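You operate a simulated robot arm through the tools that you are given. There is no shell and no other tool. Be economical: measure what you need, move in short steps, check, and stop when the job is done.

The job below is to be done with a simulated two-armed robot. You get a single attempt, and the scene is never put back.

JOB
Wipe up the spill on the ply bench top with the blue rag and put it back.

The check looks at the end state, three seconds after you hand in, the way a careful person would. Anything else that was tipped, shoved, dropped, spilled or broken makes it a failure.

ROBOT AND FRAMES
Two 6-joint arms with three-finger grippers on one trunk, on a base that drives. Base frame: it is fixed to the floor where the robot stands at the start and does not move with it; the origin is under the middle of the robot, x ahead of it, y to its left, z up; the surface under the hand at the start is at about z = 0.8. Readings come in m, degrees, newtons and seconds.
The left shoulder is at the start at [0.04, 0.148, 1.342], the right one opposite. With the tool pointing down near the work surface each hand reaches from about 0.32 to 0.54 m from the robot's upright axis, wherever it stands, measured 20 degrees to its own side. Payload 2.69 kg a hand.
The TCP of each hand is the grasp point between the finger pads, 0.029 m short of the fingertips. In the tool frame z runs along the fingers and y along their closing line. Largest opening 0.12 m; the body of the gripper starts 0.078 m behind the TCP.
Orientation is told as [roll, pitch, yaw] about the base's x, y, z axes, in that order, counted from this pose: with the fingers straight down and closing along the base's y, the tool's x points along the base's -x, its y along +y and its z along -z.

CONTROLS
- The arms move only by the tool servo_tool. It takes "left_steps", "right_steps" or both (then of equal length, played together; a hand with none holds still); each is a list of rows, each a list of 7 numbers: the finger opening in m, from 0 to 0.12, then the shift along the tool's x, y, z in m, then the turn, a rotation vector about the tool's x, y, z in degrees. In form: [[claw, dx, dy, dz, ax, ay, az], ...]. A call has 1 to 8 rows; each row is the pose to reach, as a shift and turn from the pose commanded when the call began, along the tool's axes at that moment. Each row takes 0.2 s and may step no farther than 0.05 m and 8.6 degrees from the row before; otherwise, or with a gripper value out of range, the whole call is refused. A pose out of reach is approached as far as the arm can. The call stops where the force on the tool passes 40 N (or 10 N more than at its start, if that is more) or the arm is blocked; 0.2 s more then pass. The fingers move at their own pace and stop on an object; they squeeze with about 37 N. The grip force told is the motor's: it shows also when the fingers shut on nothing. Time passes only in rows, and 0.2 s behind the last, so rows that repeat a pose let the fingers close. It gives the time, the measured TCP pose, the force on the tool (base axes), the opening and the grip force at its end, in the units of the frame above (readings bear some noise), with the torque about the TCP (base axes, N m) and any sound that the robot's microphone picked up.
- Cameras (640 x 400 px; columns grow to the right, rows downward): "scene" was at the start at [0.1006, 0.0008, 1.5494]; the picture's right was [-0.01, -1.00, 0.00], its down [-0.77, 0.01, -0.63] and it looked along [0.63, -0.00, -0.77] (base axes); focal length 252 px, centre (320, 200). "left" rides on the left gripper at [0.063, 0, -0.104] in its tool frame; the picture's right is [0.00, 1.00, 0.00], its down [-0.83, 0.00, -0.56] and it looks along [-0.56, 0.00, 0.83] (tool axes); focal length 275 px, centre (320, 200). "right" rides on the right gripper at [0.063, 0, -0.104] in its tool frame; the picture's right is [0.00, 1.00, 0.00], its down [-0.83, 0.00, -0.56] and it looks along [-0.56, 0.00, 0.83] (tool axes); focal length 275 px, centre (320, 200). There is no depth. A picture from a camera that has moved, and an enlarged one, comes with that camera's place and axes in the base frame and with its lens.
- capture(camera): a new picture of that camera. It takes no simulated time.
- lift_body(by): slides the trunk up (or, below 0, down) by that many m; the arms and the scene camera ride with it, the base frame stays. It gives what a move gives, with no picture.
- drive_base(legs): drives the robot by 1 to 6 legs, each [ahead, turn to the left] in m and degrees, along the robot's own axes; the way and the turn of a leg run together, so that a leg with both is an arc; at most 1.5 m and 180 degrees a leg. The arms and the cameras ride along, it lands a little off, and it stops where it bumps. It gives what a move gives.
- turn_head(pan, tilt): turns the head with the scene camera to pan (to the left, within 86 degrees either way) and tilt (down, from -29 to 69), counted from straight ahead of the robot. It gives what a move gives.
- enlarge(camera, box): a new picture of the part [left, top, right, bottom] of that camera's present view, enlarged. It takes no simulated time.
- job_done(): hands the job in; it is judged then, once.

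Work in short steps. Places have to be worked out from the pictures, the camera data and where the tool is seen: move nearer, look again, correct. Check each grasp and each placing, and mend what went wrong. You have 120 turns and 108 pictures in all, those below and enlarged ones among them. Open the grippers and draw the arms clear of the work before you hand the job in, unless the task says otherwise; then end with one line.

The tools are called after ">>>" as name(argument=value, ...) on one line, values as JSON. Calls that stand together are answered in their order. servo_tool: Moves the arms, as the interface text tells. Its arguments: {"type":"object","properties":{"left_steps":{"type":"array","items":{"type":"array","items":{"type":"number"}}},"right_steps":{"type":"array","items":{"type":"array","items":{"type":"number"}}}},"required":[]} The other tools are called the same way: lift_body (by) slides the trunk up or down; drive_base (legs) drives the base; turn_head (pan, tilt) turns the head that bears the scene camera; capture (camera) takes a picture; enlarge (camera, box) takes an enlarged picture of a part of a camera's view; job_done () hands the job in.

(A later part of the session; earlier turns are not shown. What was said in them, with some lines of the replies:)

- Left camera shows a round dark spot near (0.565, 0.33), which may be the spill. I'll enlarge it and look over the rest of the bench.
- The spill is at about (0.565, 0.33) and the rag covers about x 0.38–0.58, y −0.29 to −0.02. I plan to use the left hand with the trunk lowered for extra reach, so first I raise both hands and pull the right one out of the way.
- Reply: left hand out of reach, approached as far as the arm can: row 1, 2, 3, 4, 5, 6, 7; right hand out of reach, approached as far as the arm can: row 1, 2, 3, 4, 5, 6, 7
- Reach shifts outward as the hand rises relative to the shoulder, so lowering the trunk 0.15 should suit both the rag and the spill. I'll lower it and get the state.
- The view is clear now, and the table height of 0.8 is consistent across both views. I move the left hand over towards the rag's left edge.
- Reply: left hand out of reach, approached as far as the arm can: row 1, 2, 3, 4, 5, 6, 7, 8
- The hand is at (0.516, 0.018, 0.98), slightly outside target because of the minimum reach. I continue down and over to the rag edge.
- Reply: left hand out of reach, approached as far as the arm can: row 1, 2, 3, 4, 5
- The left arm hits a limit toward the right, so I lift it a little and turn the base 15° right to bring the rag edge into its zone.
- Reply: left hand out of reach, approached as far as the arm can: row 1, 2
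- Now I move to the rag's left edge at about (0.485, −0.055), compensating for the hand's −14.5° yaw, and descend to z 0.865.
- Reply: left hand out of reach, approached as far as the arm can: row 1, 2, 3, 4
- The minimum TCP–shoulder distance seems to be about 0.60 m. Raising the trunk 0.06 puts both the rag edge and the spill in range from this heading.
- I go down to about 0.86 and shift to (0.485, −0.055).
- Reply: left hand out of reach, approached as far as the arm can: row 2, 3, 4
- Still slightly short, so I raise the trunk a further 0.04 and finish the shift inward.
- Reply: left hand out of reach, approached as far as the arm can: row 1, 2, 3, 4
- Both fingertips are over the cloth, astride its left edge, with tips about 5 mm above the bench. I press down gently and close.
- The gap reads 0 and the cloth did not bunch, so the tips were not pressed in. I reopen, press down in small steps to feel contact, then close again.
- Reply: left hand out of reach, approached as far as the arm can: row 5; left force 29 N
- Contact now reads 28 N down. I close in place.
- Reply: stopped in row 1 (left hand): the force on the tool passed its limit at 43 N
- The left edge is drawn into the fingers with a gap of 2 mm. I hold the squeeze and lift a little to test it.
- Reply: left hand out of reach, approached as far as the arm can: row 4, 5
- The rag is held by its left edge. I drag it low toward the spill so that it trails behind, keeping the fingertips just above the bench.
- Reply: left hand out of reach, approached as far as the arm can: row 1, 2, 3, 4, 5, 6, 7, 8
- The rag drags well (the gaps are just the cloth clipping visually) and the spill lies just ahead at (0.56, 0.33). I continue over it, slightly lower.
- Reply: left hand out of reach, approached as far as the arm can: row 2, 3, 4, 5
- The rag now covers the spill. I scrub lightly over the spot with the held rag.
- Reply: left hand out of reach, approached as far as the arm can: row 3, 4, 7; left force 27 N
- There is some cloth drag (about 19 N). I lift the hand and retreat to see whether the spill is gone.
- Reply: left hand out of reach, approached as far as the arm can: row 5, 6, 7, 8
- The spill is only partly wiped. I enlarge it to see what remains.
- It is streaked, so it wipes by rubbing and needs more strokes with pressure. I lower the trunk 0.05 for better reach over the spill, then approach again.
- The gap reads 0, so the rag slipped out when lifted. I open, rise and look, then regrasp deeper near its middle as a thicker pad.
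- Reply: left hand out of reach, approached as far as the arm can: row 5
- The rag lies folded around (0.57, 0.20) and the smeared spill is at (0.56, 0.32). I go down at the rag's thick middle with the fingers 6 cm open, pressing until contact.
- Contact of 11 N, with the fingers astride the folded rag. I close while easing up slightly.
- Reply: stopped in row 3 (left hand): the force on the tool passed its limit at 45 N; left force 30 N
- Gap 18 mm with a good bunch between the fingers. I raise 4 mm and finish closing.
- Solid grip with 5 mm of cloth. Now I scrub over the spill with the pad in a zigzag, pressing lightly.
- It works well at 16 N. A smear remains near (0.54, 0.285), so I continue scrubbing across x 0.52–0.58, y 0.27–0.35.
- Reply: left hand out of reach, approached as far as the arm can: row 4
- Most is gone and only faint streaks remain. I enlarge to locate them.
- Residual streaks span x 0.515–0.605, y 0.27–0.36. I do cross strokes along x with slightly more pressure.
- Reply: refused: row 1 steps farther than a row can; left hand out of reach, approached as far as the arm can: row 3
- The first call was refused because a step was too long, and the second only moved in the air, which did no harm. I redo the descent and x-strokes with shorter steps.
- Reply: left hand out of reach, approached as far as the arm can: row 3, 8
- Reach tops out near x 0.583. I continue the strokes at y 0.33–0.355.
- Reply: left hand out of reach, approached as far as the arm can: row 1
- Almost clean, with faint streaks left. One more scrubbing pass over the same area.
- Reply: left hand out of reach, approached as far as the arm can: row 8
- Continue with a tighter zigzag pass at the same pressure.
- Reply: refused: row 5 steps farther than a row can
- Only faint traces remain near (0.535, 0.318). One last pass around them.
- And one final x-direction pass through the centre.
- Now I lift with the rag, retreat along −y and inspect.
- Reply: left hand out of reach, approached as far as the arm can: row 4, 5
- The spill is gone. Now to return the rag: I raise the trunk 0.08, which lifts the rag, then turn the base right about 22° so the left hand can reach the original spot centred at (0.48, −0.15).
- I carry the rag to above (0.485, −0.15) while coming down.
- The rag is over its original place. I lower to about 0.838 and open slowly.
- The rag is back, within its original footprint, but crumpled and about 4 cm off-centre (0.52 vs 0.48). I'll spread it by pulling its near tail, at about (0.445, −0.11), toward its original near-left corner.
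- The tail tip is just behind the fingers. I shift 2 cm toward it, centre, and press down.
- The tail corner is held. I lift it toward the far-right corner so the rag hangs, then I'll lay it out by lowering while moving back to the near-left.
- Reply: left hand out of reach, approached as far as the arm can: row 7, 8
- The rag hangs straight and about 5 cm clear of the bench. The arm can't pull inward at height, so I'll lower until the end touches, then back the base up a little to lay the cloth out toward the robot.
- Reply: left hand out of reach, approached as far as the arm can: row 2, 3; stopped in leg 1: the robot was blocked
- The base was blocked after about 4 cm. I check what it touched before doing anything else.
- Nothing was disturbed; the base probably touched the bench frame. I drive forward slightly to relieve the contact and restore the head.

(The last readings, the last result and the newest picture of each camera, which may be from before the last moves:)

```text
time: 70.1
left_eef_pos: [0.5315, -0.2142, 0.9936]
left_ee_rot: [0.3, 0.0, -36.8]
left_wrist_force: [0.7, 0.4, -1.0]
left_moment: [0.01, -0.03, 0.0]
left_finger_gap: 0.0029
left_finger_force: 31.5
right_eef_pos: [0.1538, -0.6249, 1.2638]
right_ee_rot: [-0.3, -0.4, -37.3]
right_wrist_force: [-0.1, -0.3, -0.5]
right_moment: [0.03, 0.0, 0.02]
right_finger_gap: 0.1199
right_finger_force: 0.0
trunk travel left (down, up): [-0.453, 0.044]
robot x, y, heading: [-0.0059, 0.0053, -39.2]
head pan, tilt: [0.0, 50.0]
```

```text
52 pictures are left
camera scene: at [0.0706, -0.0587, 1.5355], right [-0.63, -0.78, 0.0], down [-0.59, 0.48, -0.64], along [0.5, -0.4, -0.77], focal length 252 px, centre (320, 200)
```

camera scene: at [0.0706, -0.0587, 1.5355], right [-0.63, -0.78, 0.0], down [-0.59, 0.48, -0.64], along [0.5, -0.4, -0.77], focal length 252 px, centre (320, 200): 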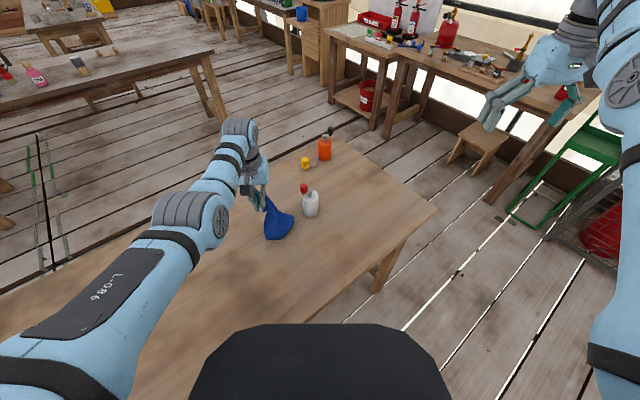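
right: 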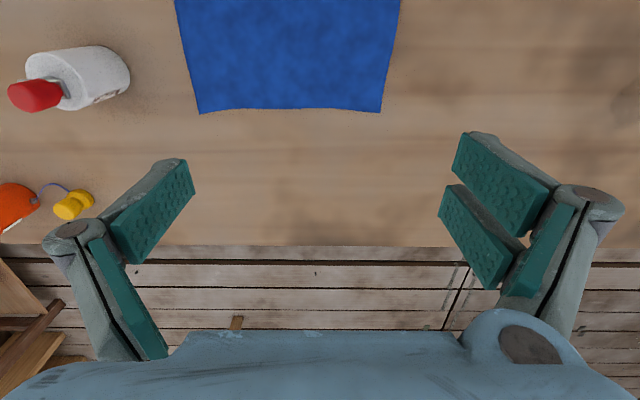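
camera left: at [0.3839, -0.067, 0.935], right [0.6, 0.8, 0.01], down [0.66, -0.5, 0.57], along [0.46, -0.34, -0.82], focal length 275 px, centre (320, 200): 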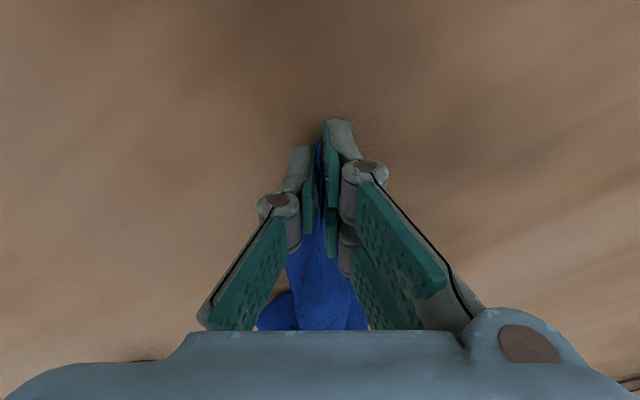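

The robot is back level. I now lay the rag out by moving down and inward toward (0.41, −0.07).

>>> servo_tool(left_steps=[[0.0, 0.025, 0.006, 0.018, 0, 0, 0], [0.0, 0.055, 0.013, 0.04, 0, 0, 0], [0.0, 0.085, 0.02, 0.065, 0, 0, 0], [0.0, 0.115, 0.027, 0.09, 0, 0, 0], [0.0, 0.145, 0.034, 0.115, 0, 0, 0], [0.0, 0.17, 0.04, 0.14, 0, 0, 0], [0.0, 0.182, 0.043, 0.154, 0, 0, 0]])

>>> capture(camera="scene")

>>> capture(camera="left")

```text
time: 71.7
left_eef_pos: [0.4115, -0.0703, 0.8407]
left_ee_rot: [0.2, -0.2, -37.0]
left_wrist_force: [0.1, -0.1, 0.0]
left_moment: [0.0, -0.01, -0.01]
left_finger_gap: 0.0024
left_finger_force: 30.4
right_eef_pos: [0.1555, -0.6231, 1.2658]
right_ee_rot: [-0.4, -0.4, -37.3]
right_wrist_force: [0.7, -0.3, 0.0]
right_moment: [0.01, -0.01, 0.02]
right_finger_gap: 0.1201
right_finger_force: 0.1
trunk travel left (down, up): [-0.453, 0.044]
robot x, y, heading: [-0.0044, 0.003, -39.0]
head pan, tilt: [0.0, 50.0]
```

```text
51 pictures are left
camera scene: at [0.0706, -0.0577, 1.5355], right [-0.63, -0.78, 0.0], down [-0.59, 0.48, -0.64], along [0.5, -0.41, -0.77], focal length 252 px, centre (320, 200)
```

scene: 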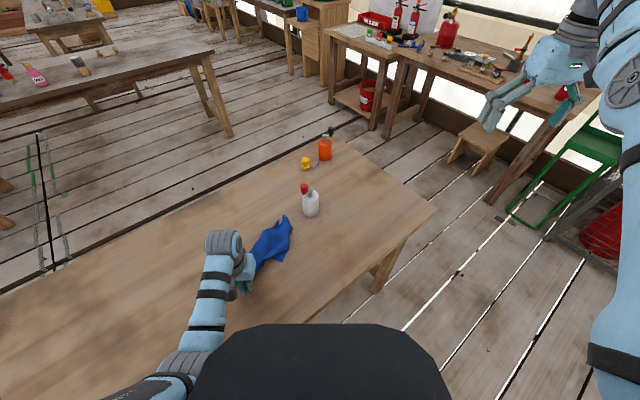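

```text
50 pictures are left
camera left: at [0.3615, -0.0328, 0.9449], right [0.6, 0.8, 0.0], down [0.66, -0.5, 0.56], along [0.45, -0.33, -0.83], focal length 275 px, centre (320, 200)
```

left: 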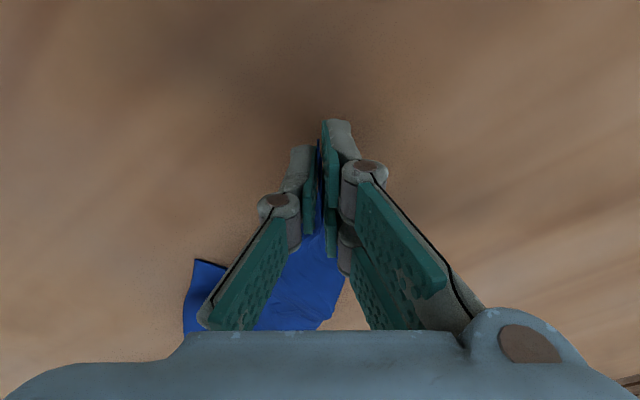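

It laid out along the diagonal of its original place. I lower the last bit, release, lift straight up and look.

>>> servo_tool(left_steps=[[0.0, 0, 0, 0.008, 0, 0, 0], [0.02, 0, 0, 0.008, 0, 0, 0], [0.03, 0, 0, 0.008, 0, 0, 0], [0.05, 0, 0, 0.0, 0, 0, 0], [0.05, 0, 0, -0.03, 0, 0, 0], [0.05, 0, 0.02, -0.06, 0, 0, 0], [0.05, 0, 0.06, -0.08, 0, 0, 0], [0.05, -0.02, 0.1, -0.1, 0, 0, 0]])

>>> capture(camera="scene")

>>> enlarge(camera="scene", box=[180, 180, 340, 320])

```text
time: 73.5
left_eef_pos: [0.4907, -0.0008, 0.9358]
left_ee_rot: [0.1, -0.1, -36.9]
left_wrist_force: [-0.3, 0.1, -0.1]
left_moment: [0.01, 0.01, 0.01]
left_finger_gap: 0.0501
left_finger_force: 0.0
left hand out of reach, approached as far as the arm can: row 7, 8
right_eef_pos: [0.1539, -0.624, 1.2637]
right_ee_rot: [-0.3, -0.4, -37.3]
right_wrist_force: [-0.2, 0.5, -0.1]
right_moment: [0.02, 0.02, -0.01]
right_finger_gap: 0.1199
right_finger_force: 0.0
trunk travel left (down, up): [-0.453, 0.044]
robot x, y, heading: [-0.0062, 0.004, -39.1]
head pan, tilt: [0.0, 50.0]
```

```text
49 pictures are left
camera scene: at [0.0707, -0.0584, 1.5355], right [-0.63, -0.78, 0.0], down [-0.59, 0.48, -0.64], along [0.5, -0.41, -0.77], focal length 252 px, centre (320, 200)
```

scene: 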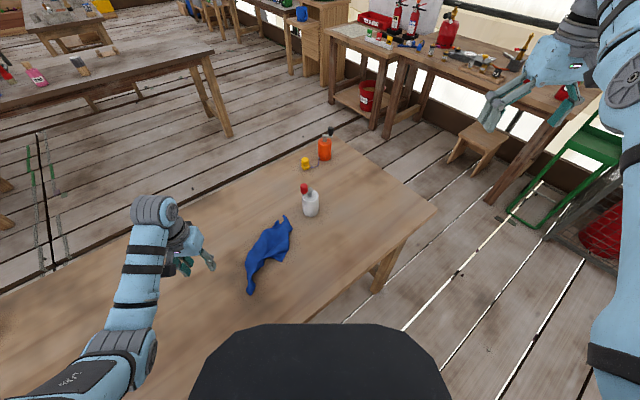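

```text
2.86 times, centred on (260, 250) of scene
camera zoom: at [0.0707, -0.0584, 1.5355], right [-0.63, -0.78, 0.0], down [-0.59, 0.48, -0.64], along [0.5, -0.41, -0.77], focal length 721 px, centre (491, 57)
```

zoom: 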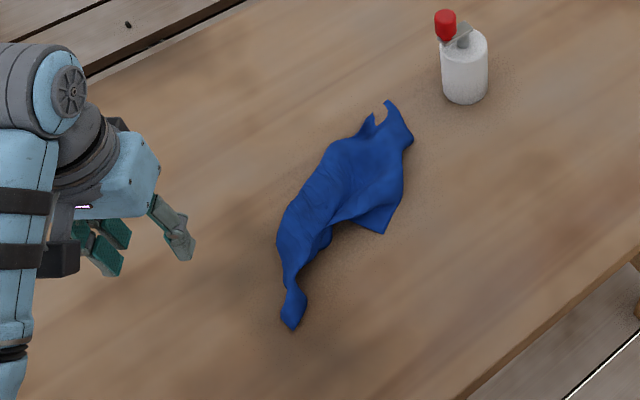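

The rag is back, lying along its original footprint with its centre at about (0.49, −0.19). I'll pinch its left long edge and pull it a few cm left/forward to widen and centre it.

>>> servo_tool(left_steps=[[0.06, -0.028, -0.025, 0.0, 0, 0, 0], [0.06, -0.056, -0.05, 0.01, 0, 0, 0], [0.06, -0.084, -0.076, 0.02, 0, 0, 0], [0.06, -0.112, -0.101, 0.03, 0, 0, 0], [0.06, -0.138, -0.126, 0.05, 0, 0, 0], [0.06, -0.138, -0.126, 0.07, 0, 0, 0]])

>>> capture(camera="left")

```text
time: 74.9
left_eef_pos: [0.5166, -0.1774, 0.8729]
left_ee_rot: [0.4, -0.2, -36.9]
left_wrist_force: [0.1, -0.2, -0.1]
left_moment: [-0.04, -0.04, 0.0]
left_finger_gap: 0.0602
left_finger_force: 0.1
left hand out of reach, approached as far as the arm can: row 5, 6
right_eef_pos: [0.1553, -0.6236, 1.263]
right_ee_rot: [-0.3, -0.4, -37.3]
right_wrist_force: [-0.2, -0.6, 0.1]
right_moment: [0.0, 0.02, 0.01]
right_finger_gap: 0.1196
right_finger_force: 0.0
trunk travel left (down, up): [-0.453, 0.044]
robot x, y, heading: [-0.0087, 0.0027, -39.0]
head pan, tilt: [0.0, 50.0]
```

```text
47 pictures are left
camera left: at [0.4668, -0.1393, 0.9769], right [0.6, 0.8, 0.0], down [0.66, -0.5, 0.56], along [0.45, -0.33, -0.83], focal length 275 px, centre (320, 200)
```

left: 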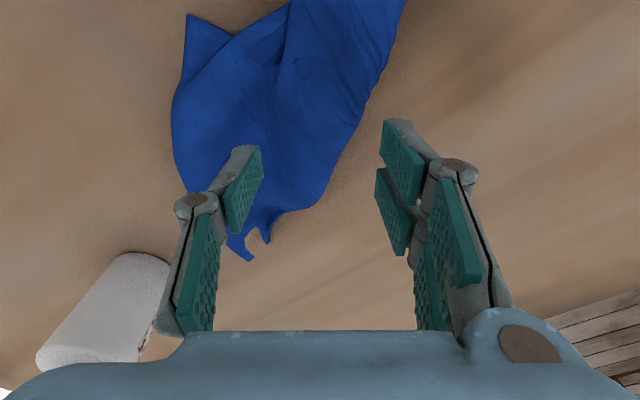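

The edge is at the right of the finger gap, so I shift 1.5 cm right, press down and close on it.

>>> servo_tool(left_steps=[[0.06, 0, -0.015, 0.015, 0, 0, 0], [0.06, 0, -0.015, 0.03, 0, 0, 0], [0.06, 0, -0.015, 0.04, 0, 0, 0], [0.06, 0, -0.015, 0.044, 0, 0, 0], [0.04, 0, -0.015, 0.044, 0, 0, 0], [0.02, 0, -0.015, 0.043, 0, 0, 0], [0.0, 0, -0.015, 0.042, 0, 0, 0], [0.0, 0, -0.015, 0.042, 0, 0, 0]])

>>> capture(camera="left")

```text
time: 76.7
left_eef_pos: [0.4948, -0.1761, 0.8408]
left_ee_rot: [0.2, 0.1, -37.0]
left_wrist_force: [0.4, 0.1, 0.3]
left_moment: [0.0, 0.05, -0.01]
left_finger_gap: 0.0051
left_finger_force: 33.8
left hand out of reach, approached as far as the arm can: row 1, 2, 3, 4, 5, 6, 7, 8
right_eef_pos: [0.1563, -0.6238, 1.2646]
right_ee_rot: [-0.3, -0.5, -37.3]
right_wrist_force: [0.3, 0.1, 0.8]
right_moment: [0.02, 0.01, 0.01]
right_finger_gap: 0.1199
right_finger_force: 0.0
trunk travel left (down, up): [-0.453, 0.044]
robot x, y, heading: [-0.0076, 0.0037, -39.0]
head pan, tilt: [0.0, 50.0]
```

```text
46 pictures are left
camera left: at [0.4454, -0.1382, 0.9459], right [0.6, 0.8, 0.0], down [0.66, -0.5, 0.56], along [0.45, -0.33, -0.83], focal length 275 px, centre (320, 200)
```

left: 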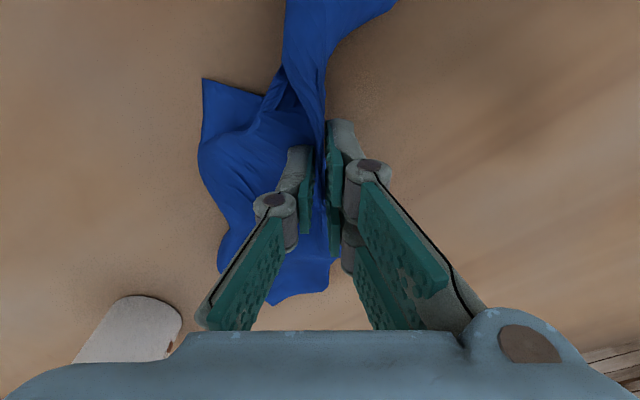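

I have the edge with 5 mm of cloth. I drag it about 6 cm to the left, staying low, and release.

>>> servo_tool(left_steps=[[0.0, -0.004, 0.02, -0.004, 0, 0, 0], [0.0, -0.008, 0.04, -0.004, 0, 0, 0], [0.0, -0.01, 0.06, -0.004, 0, 0, 0], [0.0, -0.01, 0.06, 0.004, 0, 0, 0], [0.02, -0.01, 0.06, 0.004, 0, 0, 0], [0.035, -0.01, 0.06, 0.004, 0, 0, 0], [0.05, -0.01, 0.06, -0.01, 0, 0, 0], [0.05, -0.01, 0.06, -0.05, 0, 0, 0]])

>>> servo_tool(left_steps=[[0.05, -0.01, 0.03, -0.02, 0, 0, 0], [0.05, -0.01, 0.07, -0.04, 0, 0, 0], [0.05, -0.01, 0.11, -0.06, 0, 0, 0], [0.05, -0.01, 0.15, -0.08, 0, 0, 0]])

>>> capture(camera="scene")

>>> enlarge(camera="scene", box=[180, 180, 340, 320])

```text
time: 78.5
left_eef_pos: [0.5408, -0.1341, 0.8916]
left_ee_rot: [0.2, 0.0, -36.7]
left_wrist_force: [-0.6, -0.1, -0.3]
left_moment: [-0.01, -0.02, 0.01]
left_finger_gap: 0.05
left_finger_force: 0.0
left hand out of reach, approached as far as the arm can: row 2, 3, 4, 5, 6
right_eef_pos: [0.156, -0.6247, 1.2652]
right_ee_rot: [-0.4, -0.3, -37.2]
right_wrist_force: [0.6, 0.0, 0.0]
right_moment: [0.0, -0.04, -0.03]
right_finger_gap: 0.1202
right_finger_force: 0.1
trunk travel left (down, up): [-0.453, 0.044]
robot x, y, heading: [-0.0067, 0.0023, -39.2]
head pan, tilt: [0.0, 50.0]
```

```text
time: 79.5
left_eef_pos: [0.635, -0.0217, 0.9729]
left_ee_rot: [0.3, -0.1, -36.9]
left_wrist_force: [0.5, -0.9, 0.4]
left_moment: [0.0, 0.03, 0.01]
left_finger_gap: 0.05
left_finger_force: 0.1
right_eef_pos: [0.1534, -0.6236, 1.2648]
right_ee_rot: [-0.3, -0.3, -37.2]
right_wrist_force: [-0.3, 0.5, 0.3]
right_moment: [0.01, 0.0, -0.02]
right_finger_gap: 0.1198
right_finger_force: 0.0
trunk travel left (down, up): [-0.453, 0.044]
robot x, y, heading: [-0.0098, 0.0001, -39.3]
head pan, tilt: [0.0, 50.0]
```

```text
45 pictures are left
camera scene: at [0.0708, -0.0584, 1.5355], right [-0.63, -0.78, 0.0], down [-0.59, 0.48, -0.64], along [0.5, -0.41, -0.77], focal length 252 px, centre (320, 200)
```

scene: 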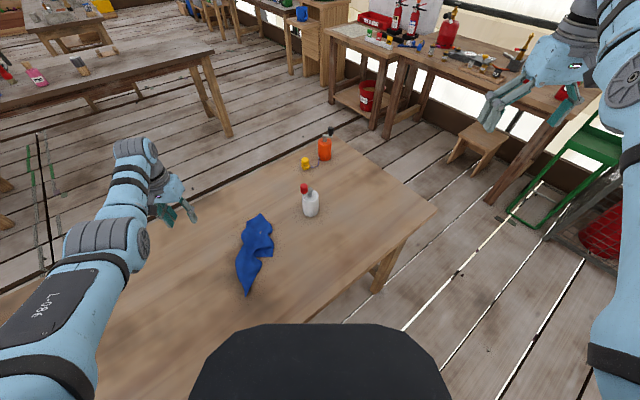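

```text
2.86 times, centred on (260, 250) of scene
camera zoom: at [0.0708, -0.0584, 1.5355], right [-0.63, -0.78, 0.0], down [-0.59, 0.48, -0.64], along [0.5, -0.41, -0.77], focal length 721 px, centre (491, 57)
```

zoom: 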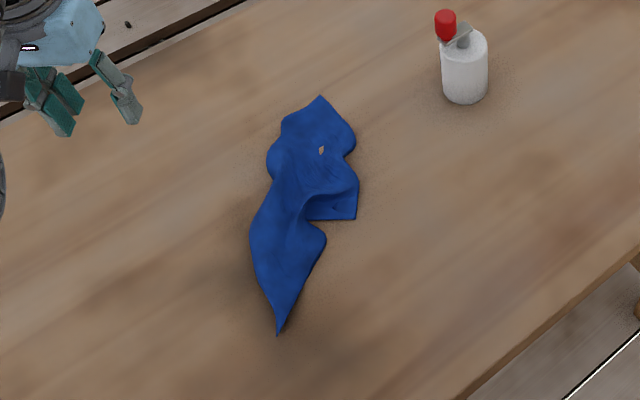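

The rag's centre is now about (0.52, −0.15), wider but about 4 cm too far forward. I pinch the near tail again and pull it about 4 cm toward the robot.

>>> servo_tool(left_steps=[[0.06, 0.024, -0.032, 0.01, 0, 0, 0], [0.06, 0.048, -0.064, 0.025, 0, 0, 0], [0.06, 0.07, -0.096, 0.045, 0, 0, 0], [0.06, 0.095, -0.13, 0.065, 0, 0, 0], [0.06, 0.12, -0.168, 0.085, 0, 0, 0], [0.06, 0.12, -0.168, 0.11, 0, 0, 0]])

>>> capture(camera="left")

```text
time: 80.9
left_eef_pos: [0.4399, -0.0813, 0.8613]
left_ee_rot: [0.3, 0.0, -36.9]
left_wrist_force: [-0.8, 0.7, 1.3]
left_moment: [-0.02, 0.03, 0.0]
left_finger_gap: 0.06
left_finger_force: 0.0
right_eef_pos: [0.1551, -0.6251, 1.2647]
right_ee_rot: [-0.4, -0.3, -37.3]
right_wrist_force: [0.4, 0.3, -0.5]
right_moment: [-0.02, -0.02, 0.0]
right_finger_gap: 0.12
right_finger_force: 0.0
trunk travel left (down, up): [-0.453, 0.044]
robot x, y, heading: [-0.0064, 0.0029, -39.4]
head pan, tilt: [0.0, 50.0]
```

```text
43 pictures are left
camera left: at [0.3905, -0.0433, 0.9664], right [0.6, 0.8, 0.0], down [0.66, -0.5, 0.56], along [0.45, -0.33, -0.83], focal length 275 px, centre (320, 200)
```

left: 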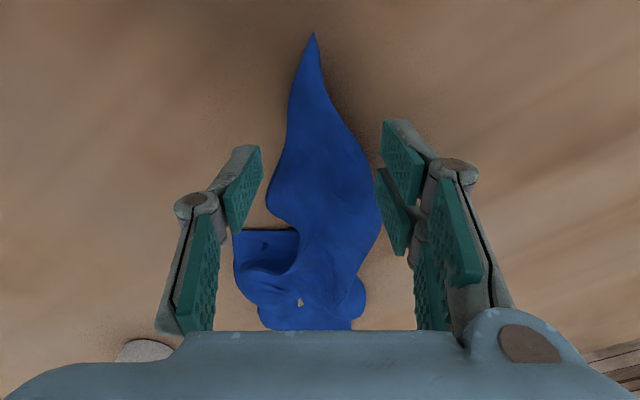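

The tail sits centrally between the fingers. I press, close, and check the grip.

>>> servo_tool(left_steps=[[0.06, 0, 0, 0.015, 0, 0, 0], [0.06, 0, 0, 0.028, 0, 0, 0], [0.06, 0, 0, 0.032, 0, 0, 0], [0.04, 0, 0, 0.032, 0, 0, 0], [0.02, 0, 0, 0.031, 0, 0, 0], [0.0, 0, 0, 0.03, 0, 0, 0], [0.0, 0, 0, 0.03, 0, 0, 0]])

```text
time: 82.5
left_eef_pos: [0.4418, -0.0817, 0.8315]
left_ee_rot: [0.4, 0.1, -36.9]
left_wrist_force: [0.6, 1.9, -0.3]
left_moment: [-0.39, 0.28, -0.04]
left_finger_gap: 0.0034
left_finger_force: 35.6
right_eef_pos: [0.1557, -0.6243, 1.2647]
right_ee_rot: [-0.2, -0.4, -37.4]
right_wrist_force: [0.4, 0.7, -0.1]
right_moment: [-0.01, 0.02, 0.02]
right_finger_gap: 0.1202
right_finger_force: 0.0
trunk travel left (down, up): [-0.453, 0.044]
robot x, y, heading: [-0.0089, 0.0023, -39.0]
head pan, tilt: [0.0, 50.0]
```

Gripped (3.4 mm). I pull 4.5 cm toward the robot along −x, release and lift clear.

>>> servo_tool(left_steps=[[0.0, 0.012, -0.009, -0.004, 0, 0, 0], [0.0, 0.024, -0.018, -0.004, 0, 0, 0], [0.0, 0.038, -0.028, -0.004, 0, 0, 0], [0.0, 0.038, -0.028, 0.0, 0, 0, 0], [0.02, 0.038, -0.028, 0.0, 0, 0, 0], [0.04, 0.038, -0.028, -0.01, 0, 0, 0], [0.05, 0.038, -0.028, -0.04, 0, 0, 0], [0.05, 0.02, -0.01, -0.08, 0, 0, 0]])

>>> servo_tool(left_steps=[[0.05, -0.02, 0.03, -0.02, 0, 0, 0], [0.05, -0.04, 0.07, -0.04, 0, 0, 0], [0.05, -0.06, 0.11, -0.06, 0, 0, 0], [0.05, -0.08, 0.15, -0.07, 0, 0, 0]])

>>> enlarge(camera="scene", box=[180, 180, 340, 320])

```text
time: 84.3
left_eef_pos: [0.4179, -0.0798, 0.9097]
left_ee_rot: [0.3, 0.1, -36.9]
left_wrist_force: [-0.6, 0.0, 0.9]
left_moment: [-0.01, 0.03, 0.0]
left_finger_gap: 0.0501
left_finger_force: 0.0
right_eef_pos: [0.1546, -0.625, 1.2634]
right_ee_rot: [-0.3, -0.3, -37.4]
right_wrist_force: [-0.6, 0.1, -0.1]
right_moment: [0.01, -0.01, -0.01]
right_finger_gap: 0.12
right_finger_force: 0.0
trunk travel left (down, up): [-0.453, 0.044]
robot x, y, heading: [-0.0056, 0.0007, -39.2]
head pan, tilt: [0.0, 50.0]
```

```text
time: 85.3
left_eef_pos: [0.5739, -0.0087, 0.9799]
left_ee_rot: [0.2, 0.0, -36.9]
left_wrist_force: [-0.7, 1.0, 0.5]
left_moment: [-0.01, 0.02, 0.0]
left_finger_gap: 0.0502
left_finger_force: 0.0
left hand out of reach, approached as far as the arm can: row 1, 2, 3
right_eef_pos: [0.1557, -0.6246, 1.2639]
right_ee_rot: [-0.3, -0.3, -37.3]
right_wrist_force: [-0.1, -0.2, 0.7]
right_moment: [-0.01, 0.03, 0.0]
right_finger_gap: 0.1202
right_finger_force: 0.1
trunk travel left (down, up): [-0.453, 0.044]
robot x, y, heading: [-0.0096, 0.0034, -39.1]
head pan, tilt: [0.0, 50.0]
```

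```text
2.86 times, centred on (260, 250) of scene
camera zoom: at [0.071, -0.0589, 1.5355], right [-0.63, -0.78, 0.0], down [-0.59, 0.48, -0.64], along [0.5, -0.4, -0.77], focal length 721 px, centre (491, 57)
```

zoom: 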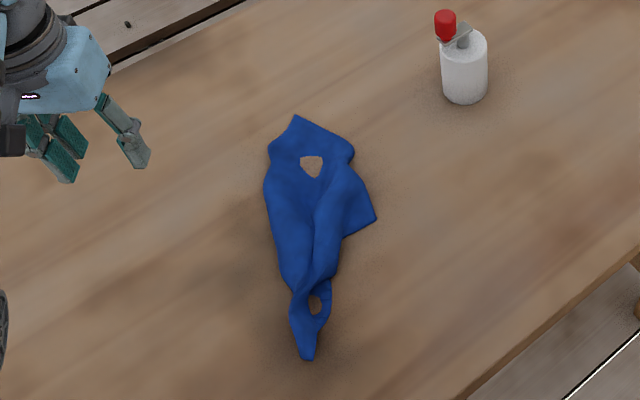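

The rag's centre is now about (0.497, −0.14), within 2 cm of its original place. I look left to verify the spill area and the other items.

>>> turn_head(pan=50, tilt=45)

>>> capture(camera="scene")

```text
time: 86.5
left_eef_pos: [0.573, -0.0072, 0.9805]
left_ee_rot: [0.2, -0.1, -36.9]
left_wrist_force: [0.4, -0.2, -0.9]
left_moment: [-0.01, -0.02, 0.04]
left_finger_gap: 0.0501
left_finger_force: 0.0
right_eef_pos: [0.1558, -0.6239, 1.2651]
right_ee_rot: [-0.3, -0.3, -37.3]
right_wrist_force: [-0.5, 0.3, 0.6]
right_moment: [0.0, -0.03, 0.02]
right_finger_gap: 0.1199
right_finger_force: 0.1
trunk travel left (down, up): [-0.453, 0.044]
robot x, y, heading: [-0.0097, -0.0034, -39.1]
head pan, tilt: [50.0, 45.0]
```

```text
41 pictures are left
camera scene: at [0.091, 0.0051, 1.5424], right [0.19, -0.98, 0.0], down [-0.69, -0.13, -0.71], along [0.7, 0.13, -0.71], focal length 252 px, centre (320, 200)
```

scene: 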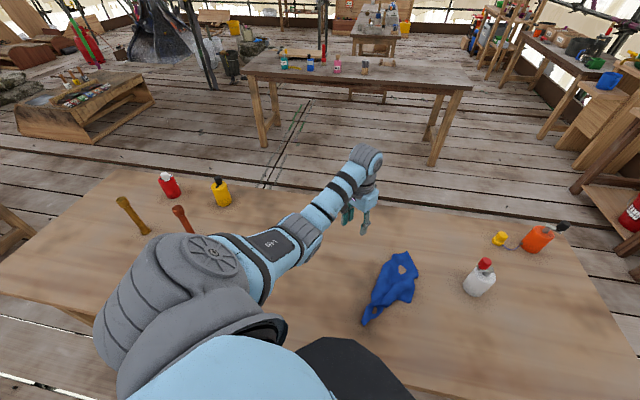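

Everything stands upright. The arm hides the former spill spot, so I move the left hand left and up for a final look there.

>>> servo_tool(left_steps=[[0.08, 0.02, 0.026, -0.01, 0, 0, 0], [0.08, 0.04, 0.053, -0.02, 0, 0, 0], [0.08, 0.06, 0.08, -0.03, 0, 0, 0], [0.08, 0.08, 0.107, -0.04, 0, 0, 0], [0.08, 0.1, 0.134, -0.05, 0, 0, 0], [0.08, 0.12, 0.16, -0.06, 0, 0, 0], [0.08, 0.14, 0.187, -0.06, 0, 0, 0]])

>>> capture(camera="left")

>>> capture(camera="scene")

```text
time: 88.1
left_eef_pos: [0.5742, 0.2273, 1.0426]
left_ee_rot: [0.3, -0.2, -36.9]
left_wrist_force: [0.4, 0.5, 0.4]
left_moment: [-0.02, 0.0, 0.0]
left_finger_gap: 0.0797
left_finger_force: 0.1
left hand out of reach, approached as far as the arm can: row 2
right_eef_pos: [0.1544, -0.6234, 1.265]
right_ee_rot: [-0.2, -0.4, -37.3]
right_wrist_force: [-0.6, 0.2, 0.1]
right_moment: [0.03, 0.01, -0.01]
right_finger_gap: 0.1201
right_finger_force: 0.0
trunk travel left (down, up): [-0.453, 0.044]
robot x, y, heading: [-0.003, 0.0019, -39.0]
head pan, tilt: [50.0, 45.0]
```

```text
40 pictures are left
camera left: at [0.5235, 0.2661, 1.1457], right [0.6, 0.8, 0.0], down [0.66, -0.5, 0.56], along [0.45, -0.33, -0.83], focal length 275 px, centre (320, 200)
```

left: 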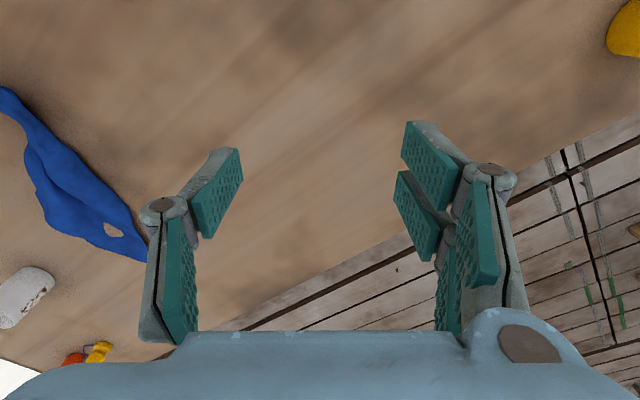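

```text
39 pictures are left
camera scene: at [0.0909, 0.0063, 1.5425], right [0.19, -0.98, 0.0], down [-0.69, -0.13, -0.71], along [0.7, 0.13, -0.71], focal length 252 px, centre (320, 200)
```

scene: 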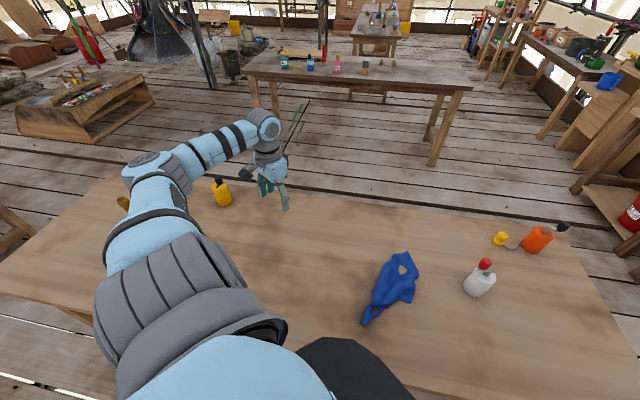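

The former spill spot maps to about (383, 11) in the left view, so I enlarge there and also in the scene view.

>>> enlarge(camera="left", box=[280, 0, 480, 110])

>>> enlarge(camera="scene", box=[210, 190, 340, 280])

```text
3.20 times, centred on (380, 55) of left
camera zoom: at [0.5235, 0.2661, 1.1457], right [0.6, 0.8, 0.0], down [0.66, -0.5, 0.56], along [0.45, -0.33, -0.83], focal length 881 px, centre (128, 664)
```

zoom: 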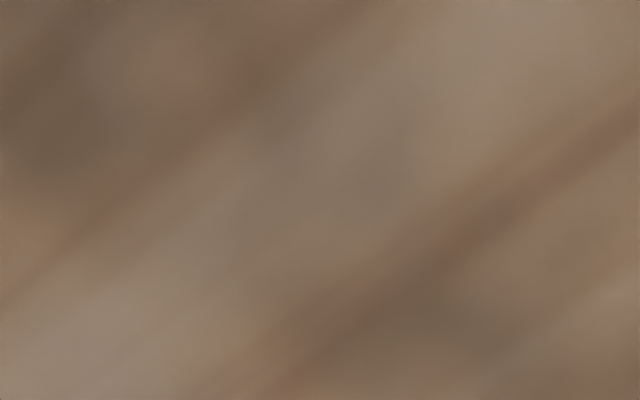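

```text
4.44 times, centred on (275, 235) of scene
camera zoom: at [0.0909, 0.0063, 1.5425], right [0.19, -0.98, 0.0], down [-0.69, -0.13, -0.71], along [0.7, 0.13, -0.71], focal length 1121 px, centre (520, 44)
```

zoom: 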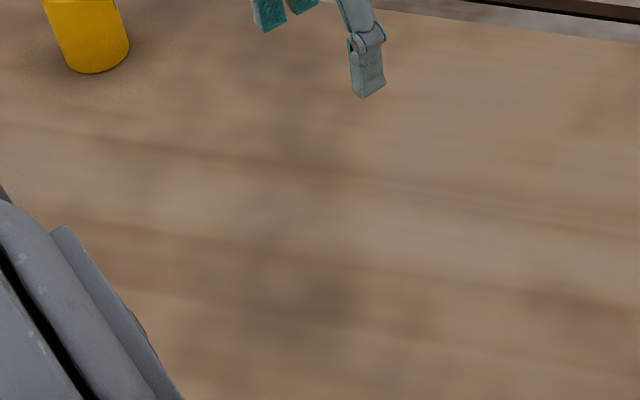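

The spill spot is clean in both views, the rag is back, both grippers are open and the arms are clear. Handing in.

>>> job_done()

```text
The job is handed in.
```

I wiped up the spill and put the blue rag back within about 2 cm of where it lay, but it is crumpled rather than flat. Nothing was tipped or moved, though the base bumped something once while backing up.
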